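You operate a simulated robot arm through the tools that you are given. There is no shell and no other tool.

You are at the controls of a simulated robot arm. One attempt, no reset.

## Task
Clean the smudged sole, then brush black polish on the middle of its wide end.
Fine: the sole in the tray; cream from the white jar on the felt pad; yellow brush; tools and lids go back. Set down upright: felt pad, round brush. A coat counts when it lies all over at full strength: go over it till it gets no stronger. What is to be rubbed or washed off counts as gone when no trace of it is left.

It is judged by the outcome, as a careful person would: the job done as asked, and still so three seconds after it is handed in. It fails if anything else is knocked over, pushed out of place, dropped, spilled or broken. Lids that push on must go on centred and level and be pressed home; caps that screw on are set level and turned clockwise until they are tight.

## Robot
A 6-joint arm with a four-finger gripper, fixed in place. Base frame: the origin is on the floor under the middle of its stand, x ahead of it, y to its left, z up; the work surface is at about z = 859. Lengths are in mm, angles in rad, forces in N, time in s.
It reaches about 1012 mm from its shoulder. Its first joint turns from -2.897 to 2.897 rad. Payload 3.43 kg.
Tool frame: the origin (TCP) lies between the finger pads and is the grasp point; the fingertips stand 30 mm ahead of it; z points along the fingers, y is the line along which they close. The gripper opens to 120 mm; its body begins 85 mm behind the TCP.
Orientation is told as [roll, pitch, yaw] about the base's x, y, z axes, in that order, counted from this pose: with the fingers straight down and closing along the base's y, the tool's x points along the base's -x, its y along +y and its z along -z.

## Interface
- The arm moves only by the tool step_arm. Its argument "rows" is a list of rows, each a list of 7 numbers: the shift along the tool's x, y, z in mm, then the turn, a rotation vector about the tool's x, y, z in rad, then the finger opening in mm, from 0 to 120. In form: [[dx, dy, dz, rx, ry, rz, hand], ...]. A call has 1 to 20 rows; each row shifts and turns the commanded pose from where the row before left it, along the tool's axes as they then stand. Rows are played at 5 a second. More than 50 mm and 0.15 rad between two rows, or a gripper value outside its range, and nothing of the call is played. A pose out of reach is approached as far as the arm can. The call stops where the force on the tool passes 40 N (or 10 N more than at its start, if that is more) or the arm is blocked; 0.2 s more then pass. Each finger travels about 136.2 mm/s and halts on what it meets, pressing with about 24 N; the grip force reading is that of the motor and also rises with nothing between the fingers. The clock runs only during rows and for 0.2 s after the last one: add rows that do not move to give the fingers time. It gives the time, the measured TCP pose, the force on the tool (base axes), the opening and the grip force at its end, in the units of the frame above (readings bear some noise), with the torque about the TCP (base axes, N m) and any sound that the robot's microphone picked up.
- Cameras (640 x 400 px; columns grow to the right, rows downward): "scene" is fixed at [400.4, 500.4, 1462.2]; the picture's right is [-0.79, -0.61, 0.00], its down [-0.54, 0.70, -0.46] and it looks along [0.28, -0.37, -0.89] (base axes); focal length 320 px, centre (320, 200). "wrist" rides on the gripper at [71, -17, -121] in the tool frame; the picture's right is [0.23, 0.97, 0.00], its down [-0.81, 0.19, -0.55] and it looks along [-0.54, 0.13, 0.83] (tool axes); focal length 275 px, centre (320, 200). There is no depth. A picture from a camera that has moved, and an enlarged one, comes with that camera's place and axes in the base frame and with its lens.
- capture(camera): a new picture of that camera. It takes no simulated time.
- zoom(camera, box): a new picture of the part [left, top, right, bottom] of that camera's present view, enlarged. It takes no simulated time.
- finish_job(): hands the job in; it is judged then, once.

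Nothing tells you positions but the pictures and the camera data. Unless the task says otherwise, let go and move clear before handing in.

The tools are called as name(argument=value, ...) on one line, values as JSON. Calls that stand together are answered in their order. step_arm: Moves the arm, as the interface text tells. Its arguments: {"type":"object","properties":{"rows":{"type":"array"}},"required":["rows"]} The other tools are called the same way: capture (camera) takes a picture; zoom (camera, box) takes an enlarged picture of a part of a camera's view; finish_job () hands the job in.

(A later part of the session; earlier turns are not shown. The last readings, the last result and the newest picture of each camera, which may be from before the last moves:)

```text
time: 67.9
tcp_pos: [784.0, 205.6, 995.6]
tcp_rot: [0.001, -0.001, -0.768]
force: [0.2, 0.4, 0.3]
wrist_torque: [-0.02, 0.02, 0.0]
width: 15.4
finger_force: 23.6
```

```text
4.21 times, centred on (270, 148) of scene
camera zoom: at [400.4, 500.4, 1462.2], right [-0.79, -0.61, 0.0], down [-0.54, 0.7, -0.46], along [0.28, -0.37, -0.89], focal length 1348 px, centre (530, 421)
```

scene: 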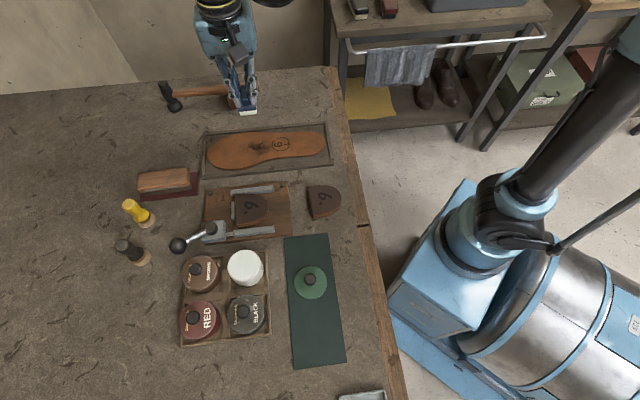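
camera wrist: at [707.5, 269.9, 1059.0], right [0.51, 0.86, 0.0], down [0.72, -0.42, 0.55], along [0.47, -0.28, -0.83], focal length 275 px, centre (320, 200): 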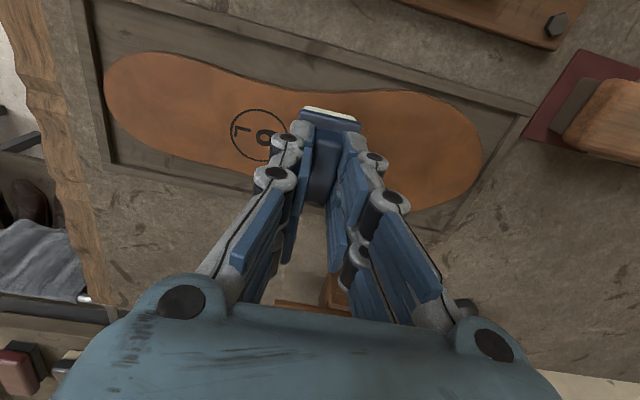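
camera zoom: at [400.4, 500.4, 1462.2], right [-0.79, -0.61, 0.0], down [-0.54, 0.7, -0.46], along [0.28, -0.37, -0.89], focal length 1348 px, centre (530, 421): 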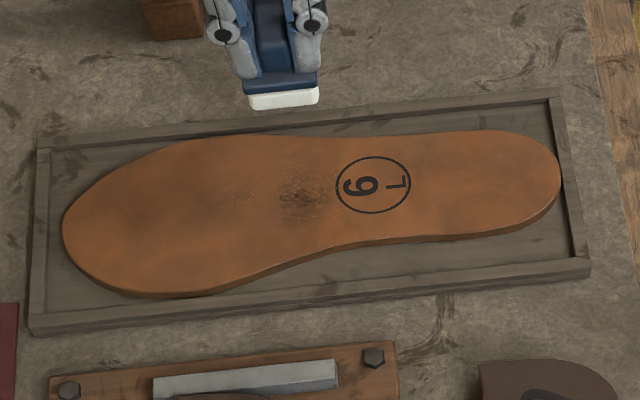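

Only faint remains are left: one patch near the logo around (767, 223) and scattered specks around (801, 253). Next I go back down just behind the patch and feel for contact gently.

step_arm(rows=[[22.8, -2.3, 0, 0, 0, 0, 8], [0, 0, 30, 0, 0, 0, 8], [0, 0, 30, 0, 0, 0, 8], [0, 0, 10, 0, 0, 0, 8], [0, 0, 2, 0, 0, 0, 8], [0, 0, 0, 0, 0, 0, 8], [0, 0, 0, 0, 0, 0, 8]])

step_arm(rows=[[0, 0, 0.6, 0, 0, 0, 8], [0, 0, 0, 0, 0, 0, 8]])

```text
time: 69.5
tcp_pos: [766.9, 220.2, 923.1]
tcp_rot: [0.002, -0.001, -0.766]
force: [-0.2, 0.3, -0.4]
wrist_torque: [0.02, 0.02, 0.0]
width: 15.2
finger_force: 24.3
```

```text
time: 70.1
tcp_pos: [765.0, 219.6, 922.8]
tcp_rot: [0.001, 0.0, -0.766]
force: [-0.2, 0.4, -1.0]
wrist_torque: [0.03, -0.01, -0.01]
width: 15.3
finger_force: 23.9
```

step_arm(rows=[[0, 0, 0.6, 0, 0, 0, 8], [0, 0, 0, 0, 0, 0, 8]])

step_arm(rows=[[0, 0, 0.5, 0, 0, 0, 8], [0, 0, 0, 0, 0, 0, 8]])

```text
time: 70.7
tcp_pos: [767.0, 220.4, 922.1]
tcp_rot: [0.003, 0.001, -0.766]
force: [0.6, 0.0, 0.2]
wrist_torque: [0.02, -0.04, -0.03]
width: 15.1
finger_force: 24.0
```

```text
time: 71.3
tcp_pos: [764.8, 219.3, 922.4]
tcp_rot: [0.001, -0.001, -0.766]
force: [0.4, 0.9, -0.7]
wrist_torque: [0.02, 0.01, -0.01]
width: 15.3
finger_force: 23.5
```

Not touching yet. I continue with 0.5 mm steps.

step_arm(rows=[[0, 0, 0.5, 0, 0, 0, 8], [0, 0, 0, 0, 0, 0, 8]])

step_arm(rows=[[0, 0, 0.4, 0, 0, 0, 8], [0, 0, 0, 0, 0, 0, 8]])

```text
time: 71.9
tcp_pos: [765.0, 219.3, 922.0]
tcp_rot: [0.002, 0.0, -0.766]
force: [1.2, -2.6, 7.7]
wrist_torque: [0.03, 0.05, -0.03]
width: 15.3
finger_force: 23.6
```

```text
time: 72.5
tcp_pos: [765.6, 219.1, 921.4]
tcp_rot: [0.002, 0.0, -0.766]
force: [3.4, 1.6, 24.2]
wrist_torque: [0.24, 0.06, 0.01]
width: 15.1
finger_force: 24.2
```

I'm in contact at 24 N. I ease off by 0.3 mm and stroke forward along the sole.

step_arm(rows=[[0, 0, -0.3, 0, 0, 0, 8], [0, 5, 0, 0, 0, 0, 8], [0, 5, 0, 0, 0, 0, 8], [0, 5, 0, 0, 0, 0, 8], [0, 5, 0, 0, 0, 0, 8], [0, 5, 0, 0, 0, 0, 8], [0, 0, 0, 0, 0, 0, 8]])

zoom(camera="scene", box=[200, 100, 340, 195])

```text
time: 74.1
tcp_pos: [782.7, 236.7, 920.4]
tcp_rot: [0.002, -0.001, -0.765]
force: [-1.0, -0.3, 3.5]
wrist_torque: [-0.01, 0.09, 0.01]
width: 15.1
finger_force: 24.2
```

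```text
4.21 times, centred on (270, 148) of scene
camera zoom: at [400.4, 500.4, 1462.2], right [-0.79, -0.61, 0.0], down [-0.54, 0.7, -0.46], along [0.28, -0.37, -0.89], focal length 1348 px, centre (530, 421)
```

zoom: 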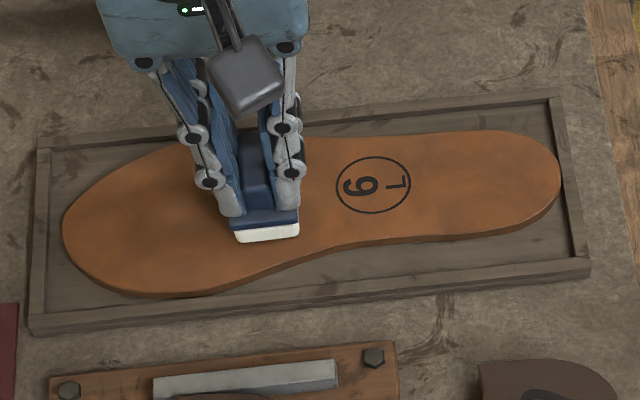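

The patch near the logo appears cleaned. I continue the forward stroke over the specks with slightly more pressure.

step_arm(rows=[[0, 0, 0.25, 0, 0, 0, 8], [0, 5, 0, 0, 0, 0, 8], [0, 5, 0, 0, 0, 0, 8], [0, 5, 0, 0, 0, 0, 8], [0, 5, 0, 0, 0, 0, 8], [0, 5, 0, 0, 0, 0, 8], [0, 5, 0, 0, 0, 0, 8], [0, 5, 0, 0, 0, 0, 8], [0, 0, 0, 0, 0, 0, 8]])

zoom(camera="scene", box=[200, 100, 340, 195])

```text
time: 76.1
tcp_pos: [807.2, 262.2, 922.3]
tcp_rot: [0.001, 0.0, -0.767]
force: [-3.2, -1.9, 9.8]
wrist_torque: [-0.05, 0.14, -0.01]
width: 15.5
finger_force: 24.2
```

```text
4.21 times, centred on (270, 148) of scene
camera zoom: at [400.4, 500.4, 1462.2], right [-0.79, -0.61, 0.0], down [-0.54, 0.7, -0.46], along [0.28, -0.37, -0.89], focal length 1348 px, centre (530, 421)
```

zoom: 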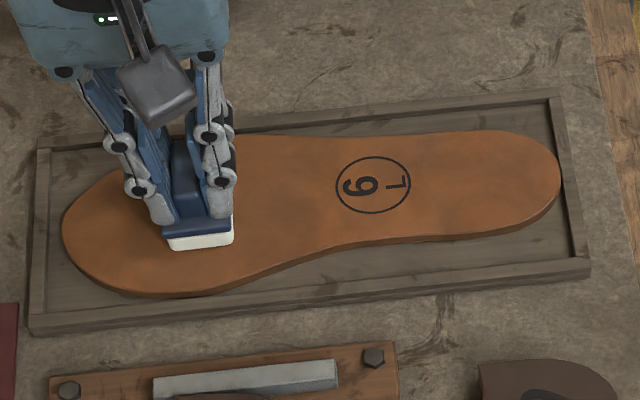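

The stroke ended at about 10 N and the area looks clean. I lift off and inspect it closely.

step_arm(rows=[[0, 0, -10, 0, 0, 0, 8], [0, 0, -20, 0, 0, 0, 8], [-30, -15, -20, 0, 0, 0, 8], [-25, -15, -20, 0, 0, 0, 8], [0, 0, 0, 0, 0, 0, 8], [0, 0, 0, 0, 0, 0, 8]])

capture(camera="wrist")

zoom(camera="wrist", box=[260, 20, 400, 110])

zoom(camera="scene", box=[200, 115, 340, 195])

```text
time: 77.5
tcp_pos: [827.0, 203.1, 991.3]
tcp_rot: [0.002, 0.0, -0.765]
force: [0.0, 0.1, 0.5]
wrist_torque: [-0.01, -0.01, 0.03]
width: 15.3
finger_force: 23.8
```

```text
taken
camera wrist: at [762.6, 241.4, 1110.0], right [0.51, 0.86, 0.0], down [0.72, -0.42, 0.55], along [0.48, -0.28, -0.83], focal length 275 px, centre (320, 200)
```

wrist: 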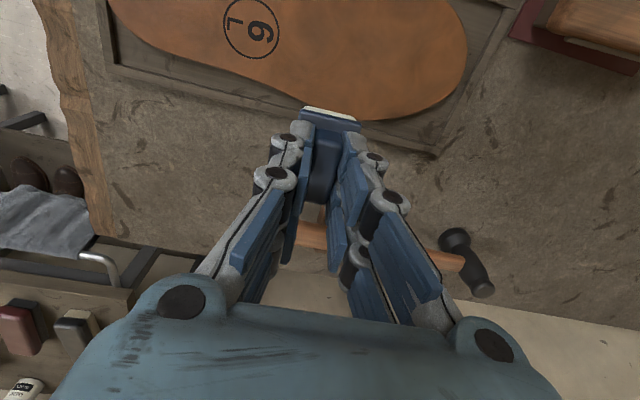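

```text
4.44 times, centred on (330, 65) of wrist
camera zoom: at [762.6, 241.4, 1110.0], right [0.51, 0.86, 0.0], down [0.72, -0.42, 0.55], along [0.48, -0.28, -0.83], focal length 1224 px, centre (276, 800)
```

zoom: 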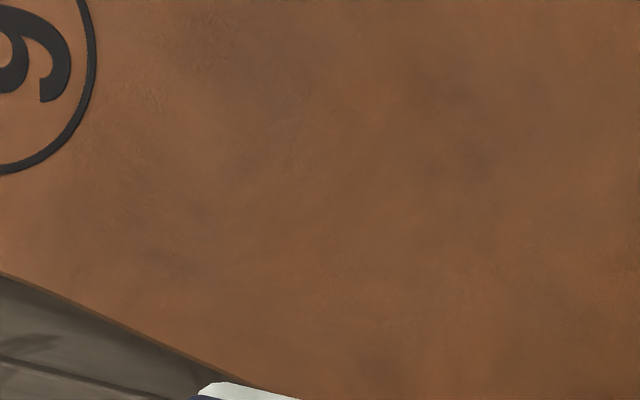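

```text
4.57 times, centred on (270, 155) of scene
camera zoom: at [400.4, 500.4, 1462.2], right [-0.79, -0.61, 0.0], down [-0.54, 0.7, -0.46], along [0.28, -0.37, -0.89], focal length 1463 px, centre (549, 406)
```

zoom: 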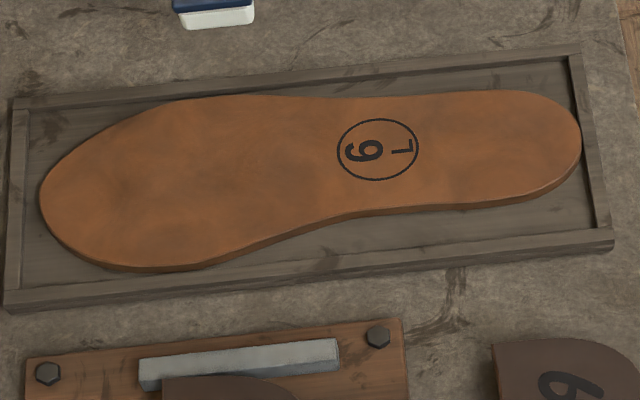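

The sole looks clean apart from the leather's own mottling, but I want no trace left. I make two more light forward passes, offset to each side of the centre line.

step_arm(rows=[[30.7, -16.4, 0, 0, 0, 0, 8], [30.7, -16.5, 0, 0, 0, 0, 8], [0, 0, 30, 0, 0, 0, 8], [0, 0, 30, 0, 0, 0, 8], [0, 0, 7, 0, 0, 0, 8], [0, 0, 1.5, 0, 0, 0, 8], [0, 0, 0, 0, 0, 0, 8]])

step_arm(rows=[[0, 0, 0.5, 0, 0, 0, 8], [0, 0, 0, 0, 0, 0, 8]])

```text
time: 79.1
tcp_pos: [759.8, 222.0, 922.2]
tcp_rot: [0.002, -0.001, -0.766]
force: [-0.3, 0.3, 0.2]
wrist_torque: [0.02, -0.04, -0.02]
width: 15.6
finger_force: 23.6
```

```text
time: 79.7
tcp_pos: [758.6, 222.3, 921.9]
tcp_rot: [0.002, -0.001, -0.767]
force: [-0.4, 0.5, 0.2]
wrist_torque: [0.03, 0.02, -0.03]
width: 15.5
finger_force: 24.5
```

step_arm(rows=[[0, 0, 0.5, 0, 0, 0, 8], [0, 0, 0, 0, 0, 0, 8]])

step_arm(rows=[[0, 0, 0.4, 0, 0, 0, 8], [0, 0, 0, 0, 0, 0, 8]])

```text
time: 80.3
tcp_pos: [759.6, 222.8, 922.0]
tcp_rot: [0.002, 0.0, -0.765]
force: [-0.1, 0.1, -0.4]
wrist_torque: [0.0, -0.04, 0.0]
width: 15.5
finger_force: 23.7
```

```text
time: 80.9
tcp_pos: [759.4, 219.9, 923.3]
tcp_rot: [0.001, 0.0, -0.767]
force: [0.1, -0.5, -0.2]
wrist_torque: [0.02, 0.0, -0.02]
width: 15.3
finger_force: 24.2
```

step_arm(rows=[[0, 0, 0.4, 0, 0, 0, 8], [0, 0, 0, 0, 0, 0, 8]])

zoom(camera="scene", box=[200, 100, 340, 195])

capture(camera="wrist")

```text
time: 81.5
tcp_pos: [759.7, 221.7, 920.7]
tcp_rot: [0.002, 0.001, -0.767]
force: [0.1, -1.0, 10.2]
wrist_torque: [-0.04, 0.02, -0.01]
width: 15.2
finger_force: 24.4
```

```text
4.21 times, centred on (270, 148) of scene
camera zoom: at [400.4, 500.4, 1462.2], right [-0.79, -0.61, 0.0], down [-0.54, 0.7, -0.46], along [0.28, -0.37, -0.89], focal length 1348 px, centre (530, 421)
```

zoom: 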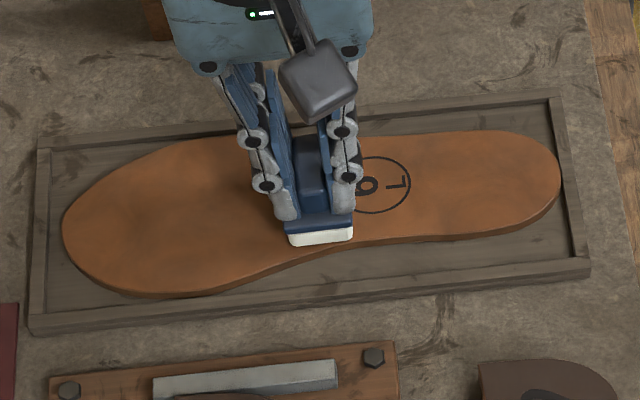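

```text
taken
camera wrist: at [695.1, 259.5, 1040.8], right [0.51, 0.86, 0.0], down [0.72, -0.42, 0.55], along [0.48, -0.28, -0.83], focal length 275 px, centre (320, 200)
```

wrist: 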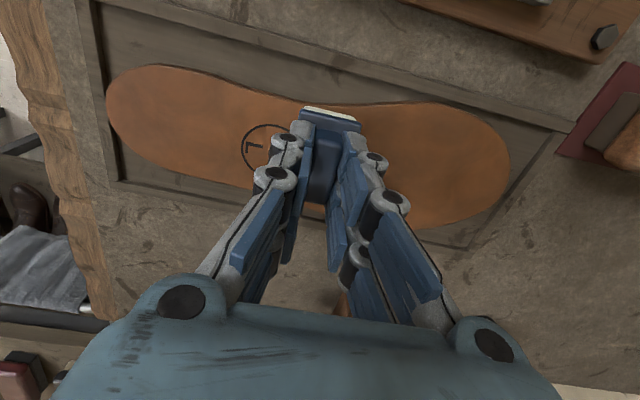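

I'm in light contact at about 10 N. Now the forward pass on this side.

step_arm(rows=[[0, 5, 0, 0, 0, 0, 8], [0, 5, 0, 0, 0, 0, 8], [0, 5, 0, 0, 0, 0, 8], [0, 5, 0, 0, 0, 0, 8], [0, 5, 0, 0, 0, 0, 8], [0, 5, 0, 0, 0, 0, 8], [0, 5, 0, 0, 0, 0, 8], [0, 5, 0, 0, 0, 0, 8], [0, 5, 0, 0, 0, 0, 8], [0, 5, 0, 0, 0, 0, 8], [0, 5, 0, 0, 0, 0, 8], [0, 5, 0, 0, 0, 0, 8], [0, 0, 0, 0, 0, 0, 8]])

zoom(camera="scene", box=[200, 100, 340, 195])

```text
time: 84.3
tcp_pos: [801.2, 265.2, 921.6]
tcp_rot: [0.0, 0.0, -0.766]
force: [-0.9, -1.3, 4.0]
wrist_torque: [-0.08, 0.03, 0.0]
width: 15.5
finger_force: 24.1
```

```text
4.21 times, centred on (270, 148) of scene
camera zoom: at [400.4, 500.4, 1462.2], right [-0.79, -0.61, 0.0], down [-0.54, 0.7, -0.46], along [0.28, -0.37, -0.89], focal length 1348 px, centre (530, 421)
```

zoom: 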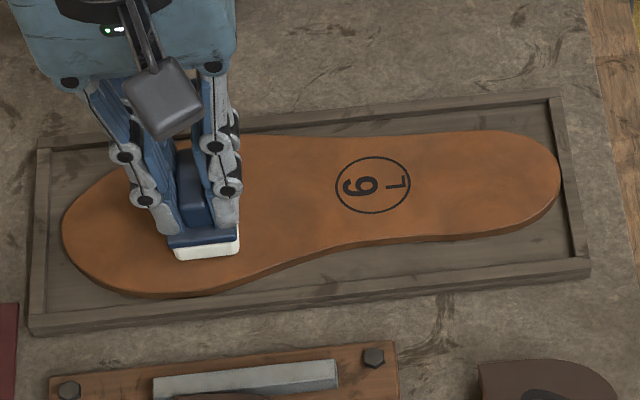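

That pass went well. I lift, return and do the other side.

step_arm(rows=[[0, 0, -5, 0, 0, 0, 8], [-9, -29, 0, 0, 0, 0, 8], [-9, -29, 0, 0, 0, 0, 8], [0, 0, 3, 0, 0, 0, 8], [0, 0, 1.3, 0, 0, 0, 8], [0, 0, 0, 0, 0, 0, 8], [0, 0, 0, 0, 0, 0, 8]])

step_arm(rows=[[0, 0, 0.4, 0, 0, 0, 8], [0, 0, 0, 0, 0, 0, 8]])

```text
time: 85.9
tcp_pos: [773.4, 209.3, 922.9]
tcp_rot: [0.002, 0.001, -0.766]
force: [0.8, -1.0, -1.2]
wrist_torque: [-0.03, 0.02, -0.03]
width: 15.2
finger_force: 23.6
```

```text
time: 86.5
tcp_pos: [772.2, 210.1, 922.2]
tcp_rot: [0.002, -0.001, -0.766]
force: [1.3, -0.3, 1.8]
wrist_torque: [-0.02, -0.03, 0.03]
width: 15.4
finger_force: 23.4
```

step_arm(rows=[[0, 0, 0.4, 0, 0, 0, 8], [0, 0, 0, 0, 0, 0, 8]])

```text
time: 87.1
tcp_pos: [772.6, 209.5, 921.6]
tcp_rot: [0.001, -0.001, -0.767]
force: [-3.3, -2.3, 15.4]
wrist_torque: [-0.06, 0.14, -0.01]
width: 15.2
finger_force: 24.2
```

I'm in contact at about 15 N on this side, so I make the forward pass.

step_arm(rows=[[0, 5, 0, 0, 0, 0, 8], [0, 5, 0, 0, 0, 0, 8], [0, 5, 0, 0, 0, 0, 8], [0, 5, 0, 0, 0, 0, 8], [0, 5, 0, 0, 0, 0, 8], [0, 5, 0, 0, 0, 0, 8], [0, 5, 0, 0, 0, 0, 8], [0, 5, 0, 0, 0, 0, 8], [0, 5, 0, 0, 0, 0, 8], [0, 5, 0, 0, 0, 0, 8], [0, 5, 0, 0, 0, 0, 8], [0, 5, 0, 0, 0, 0, 8], [0, 0, 0, 0, 0, 0, 8]])

step_arm(rows=[[0, 0, -10, 0, 0, 0, 8], [0, 0, -20, 0, 0, 0, 8], [-30, 0, -20, 0, 0, 0, 8], [-30, 0, -20, 0, 0, 0, 8], [0, 0, 0, 0, 0, 0, 8], [0, 0, 0, 0, 0, 0, 8]])

capture(camera="wrist")

zoom(camera="wrist", box=[200, 0, 400, 120])

zoom(camera="scene", box=[200, 115, 340, 195])

```text
time: 89.9
tcp_pos: [815.5, 253.8, 921.9]
tcp_rot: [0.003, -0.001, -0.767]
force: [-1.4, -2.4, 9.0]
wrist_torque: [-0.08, 0.04, 0.0]
width: 15.1
finger_force: 24.1
```

```text
time: 91.3
tcp_pos: [857.4, 213.3, 992.2]
tcp_rot: [0.001, 0.0, -0.767]
force: [-0.1, -0.6, 0.4]
wrist_torque: [-0.02, -0.02, 0.0]
width: 15.3
finger_force: 24.0
```

```text
taken
camera wrist: at [793.6, 251.3, 1110.9], right [0.51, 0.86, 0.0], down [0.72, -0.42, 0.55], along [0.48, -0.28, -0.83], focal length 275 px, centre (320, 200)
```

wrist: 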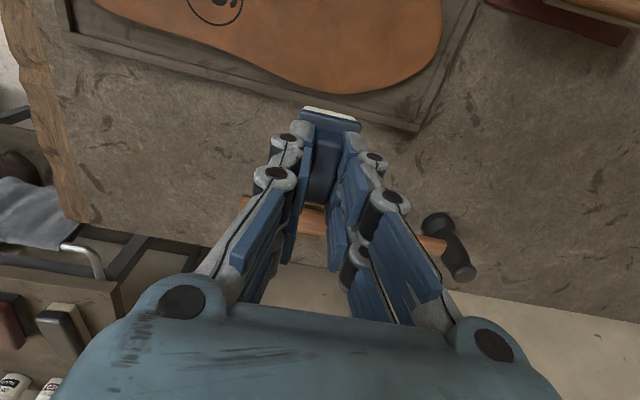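

```text
3.20 times, centred on (300, 60) of wrist
camera zoom: at [793.6, 251.3, 1110.9], right [0.51, 0.86, 0.0], down [0.72, -0.42, 0.55], along [0.48, -0.28, -0.83], focal length 881 px, centre (384, 648)
```

zoom: 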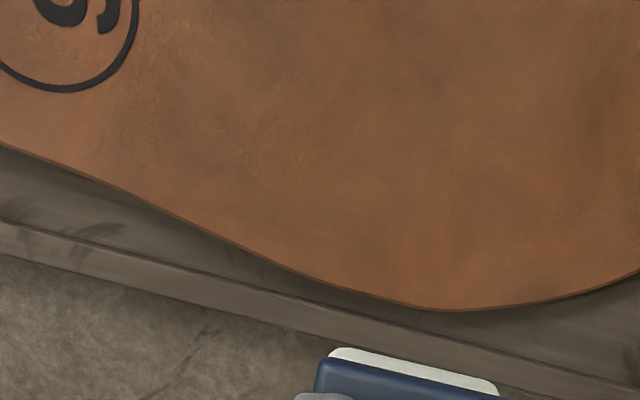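

```text
4.57 times, centred on (270, 155) of scene
camera zoom: at [400.4, 500.4, 1462.2], right [-0.79, -0.61, 0.0], down [-0.54, 0.7, -0.46], along [0.28, -0.37, -0.89], focal length 1463 px, centre (549, 406)
```

zoom: 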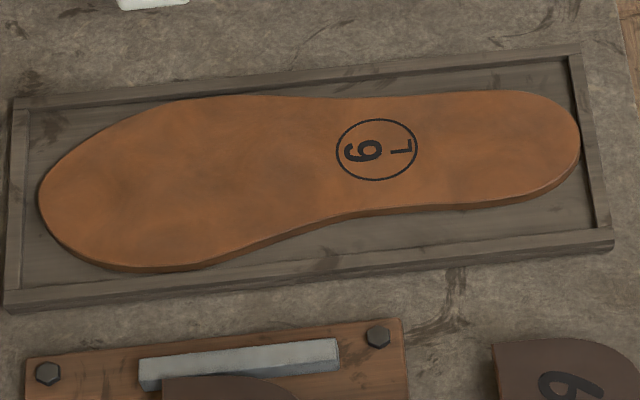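

I zoom further into the formerly smudged region from the fixed camera to be certain nothing remains.

zoom(camera="scene", box=[235, 130, 285, 165])

zoom(camera="wrist", box=[220, 0, 320, 70])

```text
11.43 times, centred on (260, 148) of scene
camera zoom: at [400.4, 500.4, 1462.2], right [-0.79, -0.61, 0.0], down [-0.54, 0.7, -0.46], along [0.28, -0.37, -0.89], focal length 3658 px, centre (1006, 800)
```

zoom: 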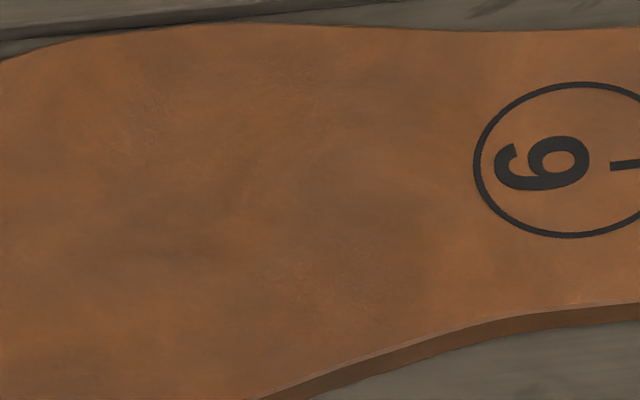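

```text
5.71 times, centred on (270, 35) of wrist
camera zoom: at [793.6, 251.3, 1110.9], right [0.51, 0.86, 0.0], down [0.72, -0.42, 0.55], along [0.48, -0.28, -0.83], focal length 1573 px, centre (606, 1143)
```

zoom: 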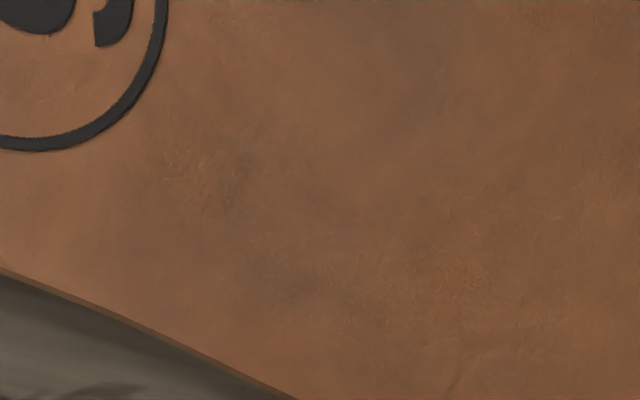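

The leather is even, so the smudge is gone. Next I raise the pad and carry it back to its place at (725, 574).

step_arm(rows=[[0, 0, -40, 0, 0, 0, 8], [38.3, 18.65, 0, 0, 0, 0, 8], [38.3, 18.65, 0, 0, 0, 0, 8], [38.3, 18.65, 0, 0, 0, 0, 8], [38.3, 18.65, 0, 0, 0, 0, 8], [38.3, 18.65, 0, 0, 0, 0, 8], [38.3, 18.65, 0, 0, 0, 0, 8], [38.3, 18.65, 0, 0, 0, 0, 8], [38.3, 18.65, 0, 0, 0, 0, 8], [38.3, 18.65, 0, 0, 0, 0, 8], [0, 0, 0, 0, 0, 0, 8], [0, 0, 0, 0, 0, 0, 8]])

capture(camera="wrist")

capture(camera="scene")

```text
time: 93.9
tcp_pos: [724.5, 574.9, 1034.3]
tcp_rot: [0.003, -0.001, -0.767]
force: [-0.6, 0.8, -1.0]
wrist_torque: [-0.01, -0.02, 0.01]
width: 15.3
finger_force: 24.3
```

```text
taken
camera wrist: at [660.6, 612.2, 1152.8], right [0.51, 0.86, 0.0], down [0.72, -0.42, 0.55], along [0.48, -0.28, -0.83], focal length 275 px, centre (320, 200)
```

wrist: 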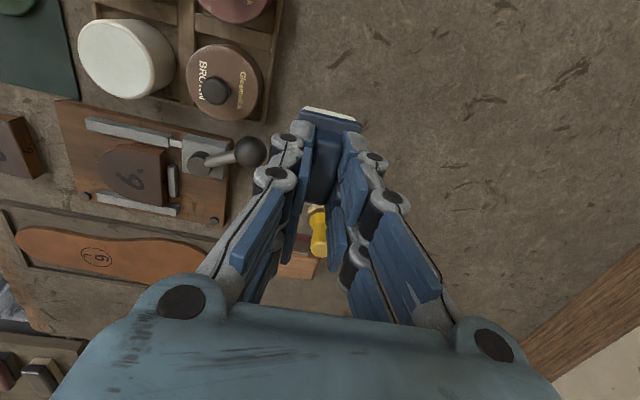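

```text
taken
```

scene: 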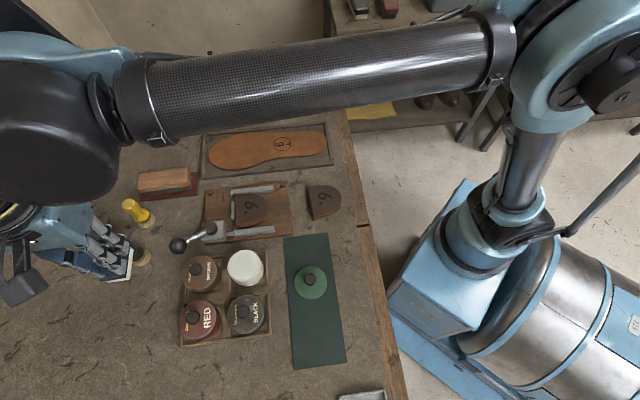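

I'm above the pad's spot. I lower it in stages and feel for the table.

step_arm(rows=[[-1.6, 0.3, 0, 0, 0, 0, 8], [0, 0, 30, 0, 0, 0, 8], [0, 0, 30, 0, 0, 0, 8], [0, 0, 30, 0, 0, 0, 8], [0, 0, 20, 0, 0, 0, 8], [0, 0, 7, 0, 0, 0, 8], [0, 0, 0, 0, 0, 0, 8], [0, 0, 0, 0, 0, 0, 8]])

step_arm(rows=[[0, 0, 1.5, 0, 0, 0, 8], [0, 0, 0, 0, 0, 0, 8]])

zoom(camera="wrist", box=[220, 60, 420, 220])

zoom(camera="scene", box=[90, 190, 250, 310])

```text
time: 95.7
tcp_pos: [728.1, 571.7, 915.0]
tcp_rot: [0.002, -0.001, -0.767]
force: [0.2, -0.5, 0.0]
wrist_torque: [0.0, 0.0, -0.01]
width: 15.2
finger_force: 23.8
```

```text
time: 96.3
tcp_pos: [729.0, 571.3, 913.0]
tcp_rot: [0.002, 0.0, -0.767]
force: [0.0, -0.2, 0.4]
wrist_torque: [0.0, 0.0, 0.02]
width: 15.1
finger_force: 23.9
```

```text
2.50 times, centred on (320, 140) of wrist
camera zoom: at [663.9, 609.4, 1032.1], right [0.51, 0.86, 0.0], down [0.72, -0.42, 0.55], along [0.48, -0.28, -0.83], focal length 688 px, centre (320, 350)
```

zoom: 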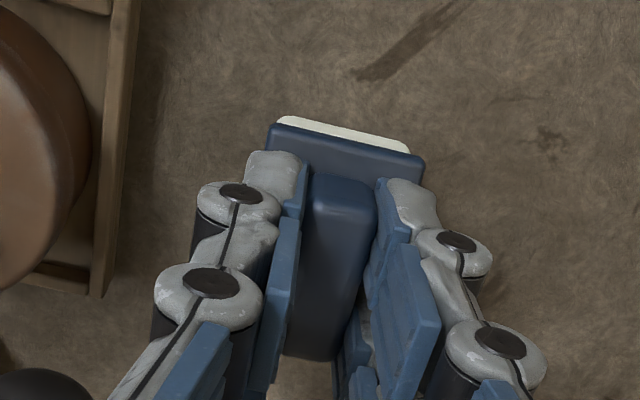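

```text
3.33 times, centred on (170, 250) of scene
camera zoom: at [400.4, 500.4, 1462.2], right [-0.79, -0.61, 0.0], down [-0.54, 0.7, -0.46], along [0.28, -0.37, -0.89], focal length 1067 px, centre (820, 33)
```

zoom: 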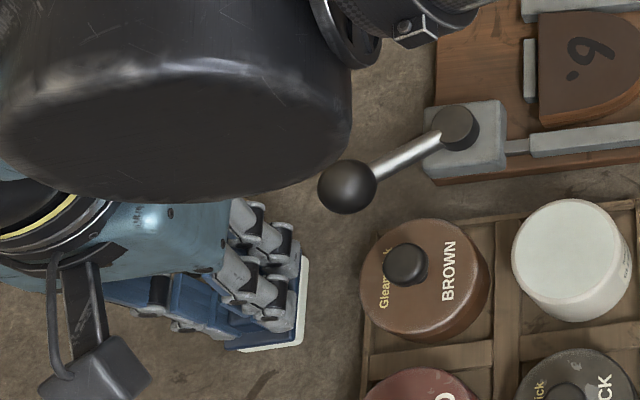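

I've drifted about 2.7 mm, so I correct that and go down the last bit.

step_arm(rows=[[2.7, 0, 0, 0, 0, 0, 8], [0, 0, 0.6, 0, 0, 0, 8], [0, 0, 0, 0, 0, 0, 8]])

step_arm(rows=[[0, 0, 0.6, 0, 0, 0, 8], [0, 0, 0, 0, 0, 0, 8]])

```text
time: 97.1
tcp_pos: [726.4, 573.1, 911.3]
tcp_rot: [-0.001, -0.001, -0.767]
force: [0.3, 0.9, 0.1]
wrist_torque: [-0.01, 0.02, 0.02]
width: 15.3
finger_force: 23.8
```

```text
time: 97.7
tcp_pos: [725.7, 572.6, 911.7]
tcp_rot: [0.002, 0.001, -0.767]
force: [-0.7, 0.9, 0.8]
wrist_torque: [-0.03, 0.01, 0.03]
width: 15.2
finger_force: 24.5
```

step_arm(rows=[[0, 0, 0.6, 0, 0, 0, 8], [0, 0, 0, 0, 0, 0, 8]])

step_arm(rows=[[0, 0, 0.5, 0, 0, 0, 8], [0, 0, 0, 0, 0, 0, 8]])

```text
time: 98.3
tcp_pos: [726.3, 573.3, 911.3]
tcp_rot: [0.002, 0.0, -0.764]
force: [0.1, -0.2, -0.8]
wrist_torque: [-0.01, -0.04, 0.03]
width: 15.2
finger_force: 24.2
```

```text
time: 98.9
tcp_pos: [725.9, 573.7, 910.4]
tcp_rot: [0.001, 0.001, -0.767]
force: [0.6, 0.0, -1.3]
wrist_torque: [0.01, 0.04, 0.01]
width: 15.6
finger_force: 24.4
```

step_arm(rows=[[0, 0, 0.5, 0, 0, 0, 8], [0, 0, 0, 0, 0, 0, 8]])

step_arm(rows=[[0, 0, 0.4, 0, 0, 0, 8], [0, 0, 0, 0, 0, 0, 8]])

```text
time: 99.5
tcp_pos: [725.8, 572.9, 910.2]
tcp_rot: [0.002, 0.002, -0.766]
force: [0.4, 0.2, -0.6]
wrist_torque: [0.04, 0.03, -0.02]
width: 15.1
finger_force: 24.0
```

```text
time: 100.1
tcp_pos: [726.3, 572.7, 909.8]
tcp_rot: [0.001, 0.0, -0.766]
force: [-0.3, 0.3, -0.2]
wrist_torque: [-0.02, 0.01, -0.03]
width: 15.2
finger_force: 23.8
```

Still no load. I continue in small steps.

step_arm(rows=[[0, 0, 0.4, 0, 0, 0, 8], [0, 0, 0, 0, 0, 0, 8]])

step_arm(rows=[[0, 0, 0.4, 0, 0, 0, 8], [0, 0, 0, 0, 0, 0, 8]])

```text
time: 100.7
tcp_pos: [725.3, 572.1, 909.5]
tcp_rot: [0.002, 0.0, -0.765]
force: [0.0, 0.9, 0.1]
wrist_torque: [-0.01, 0.01, -0.01]
width: 15.5
finger_force: 23.8
```

```text
time: 101.3
tcp_pos: [726.1, 573.4, 908.4]
tcp_rot: [0.002, -0.002, -0.766]
force: [-0.2, -0.1, -0.5]
wrist_torque: [0.0, 0.01, 0.02]
width: 15.2
finger_force: 23.6
```

Still free. The pad has evidently been pushed up slightly in the grip, so I go on.

step_arm(rows=[[0, 0, 0.4, 0, 0, 0, 8], [0, 0, 0, 0, 0, 0, 8]])

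step_arm(rows=[[0, 0, 0.4, 0, 0, 0, 8], [0, 0, 0, 0, 0, 0, 8]])

zoom(camera="wrist", box=[240, 90, 400, 210])

```text
time: 101.9
tcp_pos: [725.1, 573.4, 909.3]
tcp_rot: [0.002, -0.001, -0.765]
force: [2.2, 0.9, 5.6]
wrist_torque: [0.01, -0.02, -0.05]
width: 15.2
finger_force: 24.0
```

```text
time: 102.5
tcp_pos: [727.1, 572.6, 907.4]
tcp_rot: [0.001, -0.001, -0.766]
force: [-1.4, 0.3, 4.6]
wrist_torque: [0.07, 0.05, 0.01]
width: 15.3
finger_force: 23.9
```

```text
3.33 times, centred on (320, 150) of wrist
camera zoom: at [661.6, 610.6, 1027.9], right [0.51, 0.86, 0.0], down [0.72, -0.42, 0.55], along [0.48, -0.28, -0.83], focal length 918 px, centre (320, 367)
```

zoom: 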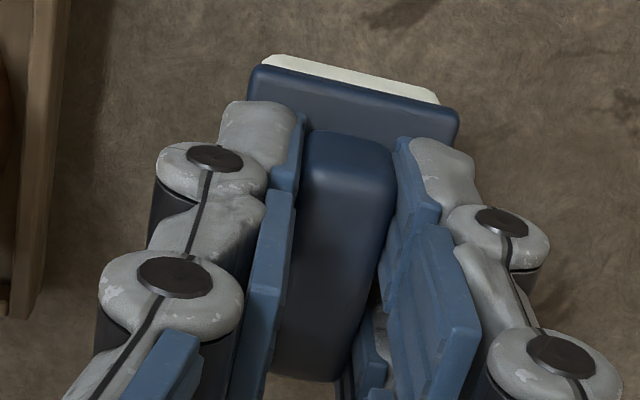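

The pad rests on the table with about 5 N. I open the fingers and check it stays level.

step_arm(rows=[[0, 0, 0, 0, 0, 0, 20], [0, 0, 0, 0, 0, 0, 30], [0, 0, 0, 0, 0, 0, 34], [0, 0, 0, 0, 0, 0, 34]])

step_arm(rows=[[0, 0, -10, 0, 0, 0, 34], [0, 0, -25, 0, 0, 0, 34], [0, 0, -40, 0, 0, 0, 40], [0, 0, -40, 0, 0, 0, 50], [0, 0, 0, 0, 0, 0, 50], [0, 0, 0, 0, 0, 0, 50]])

capture(camera="wrist")

zoom(camera="wrist", box=[240, 60, 400, 180])

```text
time: 103.5
tcp_pos: [725.5, 573.3, 908.2]
tcp_rot: [0.002, 0.001, -0.766]
force: [-0.6, -0.1, 6.4]
wrist_torque: [0.0, -0.01, -0.01]
width: 34.0
finger_force: 0.1
```

```text
time: 104.9
tcp_pos: [726.4, 571.8, 1021.9]
tcp_rot: [0.0, -0.002, -0.767]
force: [-0.3, 0.2, -0.4]
wrist_torque: [0.02, -0.01, -0.03]
width: 49.9
finger_force: 0.0
```

```text
taken
camera wrist: at [661.2, 609.4, 1140.9], right [0.51, 0.86, 0.0], down [0.72, -0.42, 0.55], along [0.48, -0.28, -0.83], focal length 275 px, centre (320, 200)
```

wrist: 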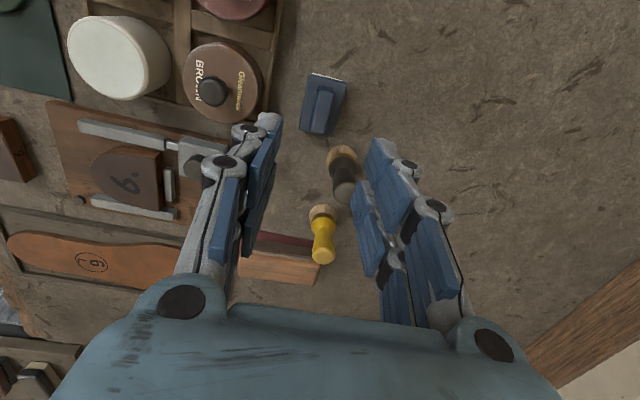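

```text
3.33 times, centred on (320, 120) of wrist
camera zoom: at [661.2, 609.4, 1140.9], right [0.51, 0.86, 0.0], down [0.72, -0.42, 0.55], along [0.48, -0.28, -0.83], focal length 918 px, centre (320, 467)
```

zoom: 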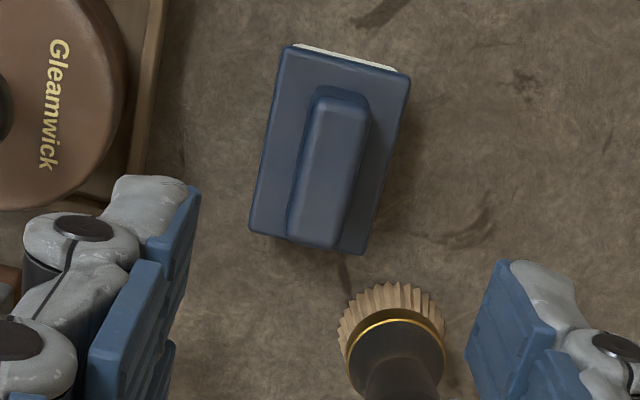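

The pad stands flat in its place again. Next I compare the jar with my earlier view of it from the same camera pose, to be sure it hasn't shifted before I put the lid back.

step_arm(rows=[[-7.2, -41.6, 0.9, 0, 0, 0, 50], [-7.2, -41.6, 0.9, 0, 0, 0, 50], [-7.2, -41.6, 0.9, 0, 0, 0, 50], [-7.3, -41.5, 1, 0, 0, 0, 50], [0, 0, 0, 0, 0, 0, 50], [0, 0, 0, 0, 0, 0, 50]])

zoom(camera="wrist", box=[240, 20, 400, 140])

zoom(camera="scene", box=[130, 180, 290, 300])

```text
time: 106.3
tcp_pos: [633.0, 432.4, 1020.5]
tcp_rot: [0.002, 0.001, -0.766]
force: [0.8, 1.1, 1.1]
wrist_torque: [0.0, 0.04, -0.04]
width: 50.2
finger_force: 0.0
```

```text
3.33 times, centred on (320, 80) of wrist
camera zoom: at [568.4, 470.6, 1139.1], right [0.51, 0.86, 0.0], down [0.72, -0.42, 0.55], along [0.48, -0.28, -0.83], focal length 918 px, centre (320, 600)
```

zoom: 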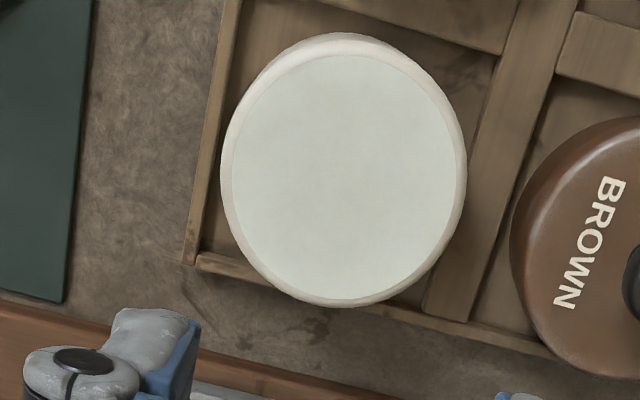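

```text
3.33 times, centred on (210, 240) of scene
camera zoom: at [400.4, 500.4, 1462.2], right [-0.79, -0.61, 0.0], down [-0.54, 0.7, -0.46], along [0.28, -0.37, -0.89], focal length 1067 px, centre (687, 67)
```

zoom: 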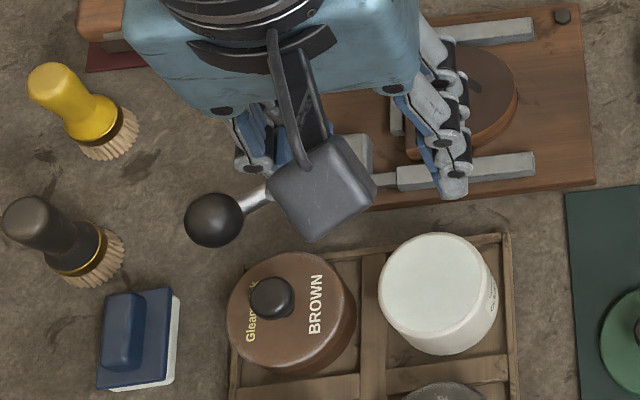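

The jar is exactly where it was. Next I turn the hand back to its first orientation and go above the lid on the mat, to grip it in the same relation as before.

step_arm(rows=[[0, 0, 0, 0, 0, -0.1277, 50], [0, 0, 0, 0, 0, -0.1277, 50], [0, 0, 0, 0, 0, -0.1277, 50], [0, 0, 0, 0, 0, -0.1277, 50], [0, 0, 0, 0, 0, -0.1277, 50], [0, 0, 0, 0, 0, -0.1275, 50], [33.2, -8.1, 0, 0, 0, 0, 50], [33.2, -8.1, 0, 0, 0, 0, 50], [33.2, -8.2, 0, 0, 0, 0, 50], [33.2, -8.2, 0, 0, 0, 0, 50], [0, 0, 40, 0, 0, 0, 50], [0, 0, 30, 0, 0, 0, 50], [0, 0, 0, 0, 0, 0, 50], [0, 0, 0, 0, 0, 0, 50]])

capture(camera="wrist")

```text
time: 109.3
tcp_pos: [498.0, 401.0, 945.6]
tcp_rot: [0.001, 0.001, 0.001]
force: [-0.4, -0.5, -0.9]
wrist_torque: [-0.03, 0.02, -0.01]
width: 50.0
finger_force: 0.0
```

```text
taken
camera wrist: at [425.2, 384.4, 1064.5], right [-0.23, 0.97, 0.0], down [0.81, 0.19, 0.55], along [0.54, 0.13, -0.83], focal length 275 px, centre (320, 200)
```

wrist: 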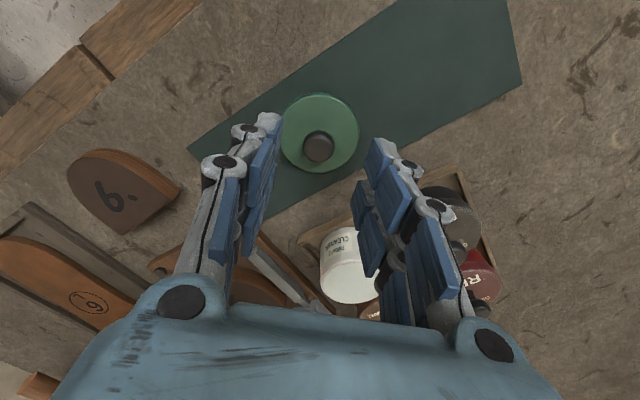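

I'm 47 mm above the earlier grip pose and 2 mm off in x. I correct and descend.

step_arm(rows=[[-2.3, -0.5, 10, 0, 0, 0, 50], [0, 0, 15, 0, 0, 0, 50], [0, 0, 12, 0, 0, 0, 50], [0, 0, 6, 0, 0, 0, 50], [0, 0, 0, 0, 0, 0, 50], [0, 0, 0, 0, 0, 0, 50]])

zoom(camera="wrist", box=[220, 60, 420, 220])

```text
time: 110.7
tcp_pos: [501.0, 401.2, 905.6]
tcp_rot: [0.003, 0.002, 0.0]
force: [0.2, 0.3, 0.7]
wrist_torque: [0.01, -0.01, -0.02]
width: 49.8
finger_force: 0.0
```

```text
2.50 times, centred on (320, 140) of wrist
camera zoom: at [428.7, 384.2, 1024.4], right [-0.23, 0.97, 0.0], down [0.81, 0.19, 0.55], along [0.54, 0.13, -0.83], focal length 688 px, centre (320, 350)
```

zoom: 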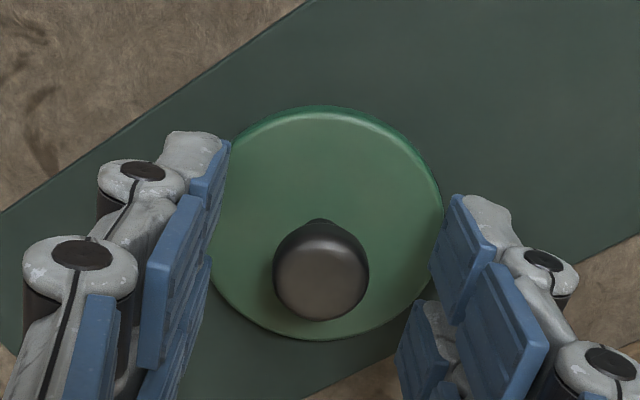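

I make the small correction and the last 6.5 mm, then close on the knob.

step_arm(rows=[[1.2, -0.3, 3, 0, 0, 0, 50], [0, 0, 2.5, 0, 0, 0, 50], [0, 0, 1, 0, 0, 0, 50], [0, 0, 0, 0, 0, 0, 50], [0, 0, 0, 0, 0, 0, 50]])

zoom(camera="wrist", box=[220, 60, 420, 220])

```text
time: 111.9
tcp_pos: [500.4, 399.9, 899.4]
tcp_rot: [0.001, -0.001, 0.001]
force: [-0.1, -0.5, -0.5]
wrist_torque: [-0.06, 0.02, 0.02]
width: 50.0
finger_force: 0.0
```

```text
2.50 times, centred on (320, 140) of wrist
camera zoom: at [428.0, 383.7, 1018.1], right [-0.23, 0.97, 0.0], down [0.81, 0.19, 0.55], along [0.54, 0.13, -0.83], focal length 688 px, centre (320, 350)
```

zoom: 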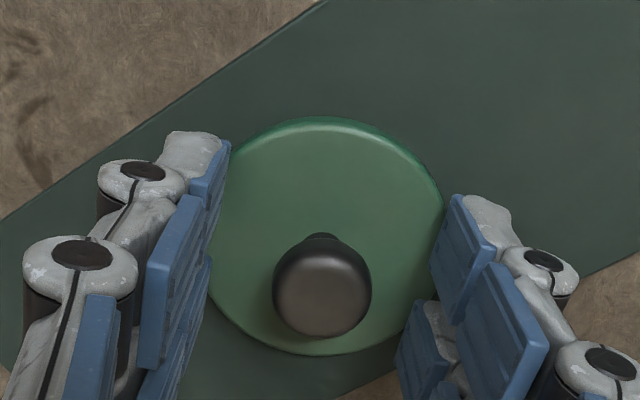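

That matches the earlier grip pose within half a millimetre. I close on the knob and lift the lid.

step_arm(rows=[[0, 0, 0, 0, 0, 0, 10], [0, 0, 0, 0, 0, 0, 10], [0, 0, 0, 0, 0, 0, 10], [0, 0, 0, 0, 0, 0, 10]])

step_arm(rows=[[0, 0, -5, 0, 0, 0, 10], [0, 0, -20, 0, 0, 0, 10], [0, 0, -45, 0, 0, 0, 10], [0, 0, -45, 0, 0, 0, 10], [0, 0, 0, 0, 0, 0, 10], [0, 0, 0, 0, 0, 0, 10]])

capture(camera="wrist")

```text
time: 112.9
tcp_pos: [500.8, 400.2, 898.7]
tcp_rot: [0.003, 0.0, -0.001]
force: [-0.3, 0.5, -0.4]
wrist_torque: [0.01, -0.02, -0.01]
width: 16.9
finger_force: 23.5
```

```text
time: 114.3
tcp_pos: [499.7, 399.1, 1016.3]
tcp_rot: [0.002, -0.001, 0.0]
force: [0.6, -0.3, 0.9]
wrist_torque: [0.01, -0.01, 0.0]
width: 17.1
finger_force: 23.9
```

```text
taken
camera wrist: at [429.0, 383.5, 1135.1], right [-0.23, 0.97, 0.0], down [0.81, 0.19, 0.55], along [0.54, 0.13, -0.83], focal length 275 px, centre (320, 200)
```

wrist: 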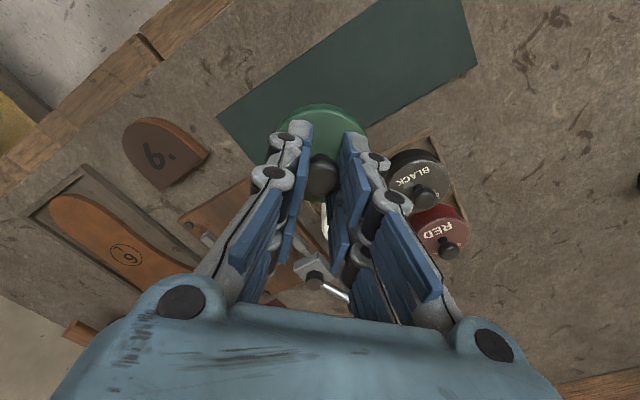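

The lid is held at the same width as before. Next I carry it over the jar and lower it to about 10 mm above its seat.

step_arm(rows=[[-35.2, 18.8, 0, 0, 0, 0, 10], [-35.2, 18.8, 0, 0, 0, 0, 10], [-35.1, 18.7, 0, 0, 0, 0, 10], [0, 0, 25, 0, 0, 0, 10], [0, 0, 20, 0, 0, 0, 10], [0, 0, 12, 0, 0, 0, 10], [0, 0, 0, 0, 0, 0, 10], [0, 0, 0, 0, 0, 0, 10]])

capture(camera="wrist")

zoom(camera="scene", box=[200, 230, 290, 300])

```text
time: 116.1
tcp_pos: [607.0, 456.3, 958.6]
tcp_rot: [0.002, -0.002, -0.001]
force: [-0.5, 0.7, 1.0]
wrist_torque: [-0.04, -0.02, 0.02]
width: 16.9
finger_force: 24.1
```

```text
taken
camera wrist: at [534.0, 439.2, 1077.3], right [-0.23, 0.97, 0.0], down [0.81, 0.19, 0.55], along [0.54, 0.13, -0.83], focal length 275 px, centre (320, 200)
```

wrist: 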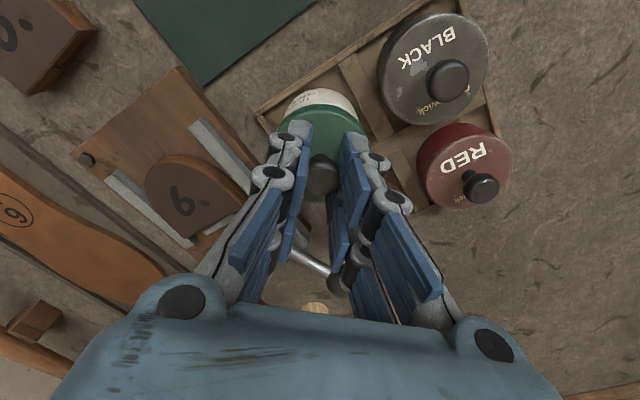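

```text
5.71 times, centred on (245, 265) of scene
camera zoom: at [400.4, 500.4, 1462.2], right [-0.79, -0.61, 0.0], down [-0.54, 0.7, -0.46], along [0.28, -0.37, -0.89], focal length 1829 px, centre (749, -171)
```

zoom: 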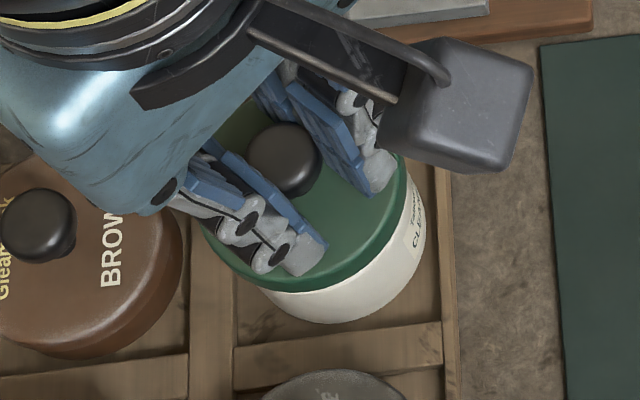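

I'm 11 mm above the seat and half a millimetre off. I correct that and lower gently.

step_arm(rows=[[-1.0, 0.5, 3, 0, 0, 0, 10], [0, 0, 3, 0, 0, 0, 10], [0, 0, 1, 0, 0, 0, 10], [0, 0, 0, 0, 0, 0, 10], [0, 0, 0, 0, 0, 0, 10]])

zoom(camera="wrist", box=[220, 60, 420, 220])

zoom(camera="scene", box=[210, 240, 280, 295])

```text
time: 117.3
tcp_pos: [605.8, 455.9, 951.1]
tcp_rot: [0.002, 0.0, 0.001]
force: [-0.7, 0.2, 0.1]
wrist_torque: [-0.02, 0.0, 0.02]
width: 17.1
finger_force: 23.5
```

```text
2.50 times, centred on (320, 140) of wrist
camera zoom: at [533.8, 440.1, 1070.5], right [-0.23, 0.97, 0.0], down [0.81, 0.19, 0.55], along [0.54, 0.13, -0.83], focal length 688 px, centre (320, 350)
```

zoom: 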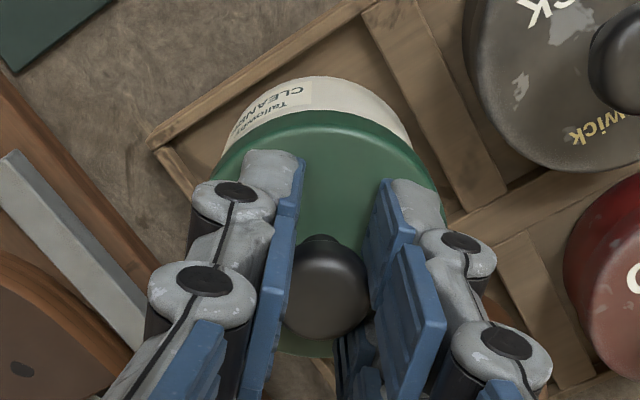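

```text
7.27 times, centred on (245, 268) of scene
camera zoom: at [400.4, 500.4, 1462.2], right [-0.79, -0.61, 0.0], down [-0.54, 0.7, -0.46], along [0.28, -0.37, -0.89], focal length 2328 px, centre (866, -291)
```

zoom: 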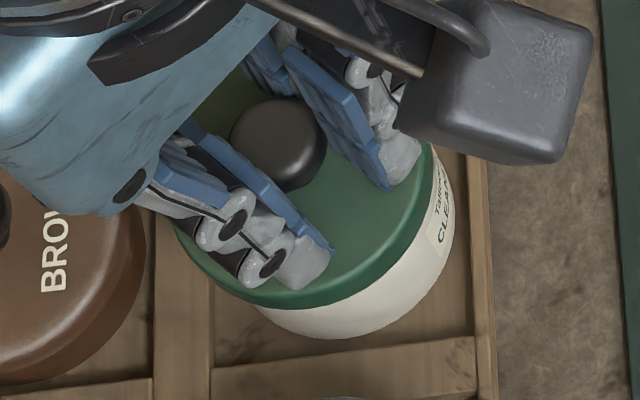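

I trim by about a millimetre and lower in small steps until it seats.

step_arm(rows=[[-1.2, -0.3, 0, 0, 0, 0, 10], [0, 0, 1.5, 0, 0, 0, 10], [0, 0, 0, 0, 0, 0, 10]])

step_arm(rows=[[0, 0, 1, 0, 0, 0, 10], [0, 0, 0, 0, 0, 0, 10]])

```text
time: 118.1
tcp_pos: [607.9, 455.8, 949.3]
tcp_rot: [0.001, 0.001, 0.0]
force: [0.4, 0.2, -0.1]
wrist_torque: [-0.01, -0.01, -0.01]
width: 17.0
finger_force: 24.9
```

```text
time: 118.7
tcp_pos: [608.4, 456.6, 949.2]
tcp_rot: [0.001, 0.0, -0.001]
force: [0.5, -0.5, 0.0]
wrist_torque: [0.02, 0.02, 0.04]
width: 17.2
finger_force: 23.8
```

step_arm(rows=[[0, 0, 0.7, 0, 0, 0, 10], [0, 0, 0, 0, 0, 0, 10]])

zoom(camera="wrist", box=[220, 60, 420, 220])

```text
time: 119.3
tcp_pos: [608.3, 455.2, 948.4]
tcp_rot: [0.004, 0.0, 0.0]
force: [1.1, -0.8, -0.7]
wrist_torque: [0.01, 0.01, -0.01]
width: 16.9
finger_force: 23.4
```

```text
2.50 times, centred on (320, 140) of wrist
camera zoom: at [535.6, 439.7, 1067.2], right [-0.23, 0.97, 0.0], down [0.81, 0.19, 0.55], along [0.54, 0.13, -0.83], focal length 688 px, centre (320, 350)
```

zoom: 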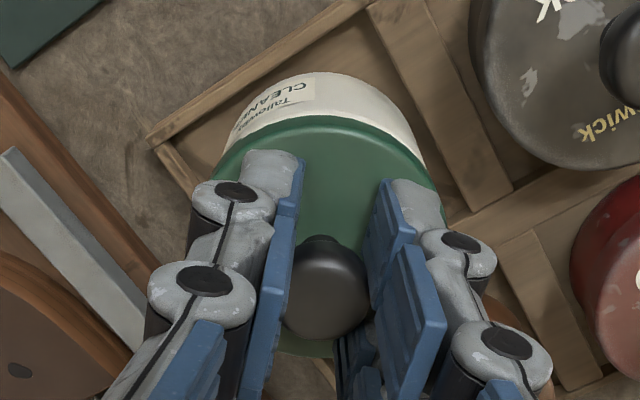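

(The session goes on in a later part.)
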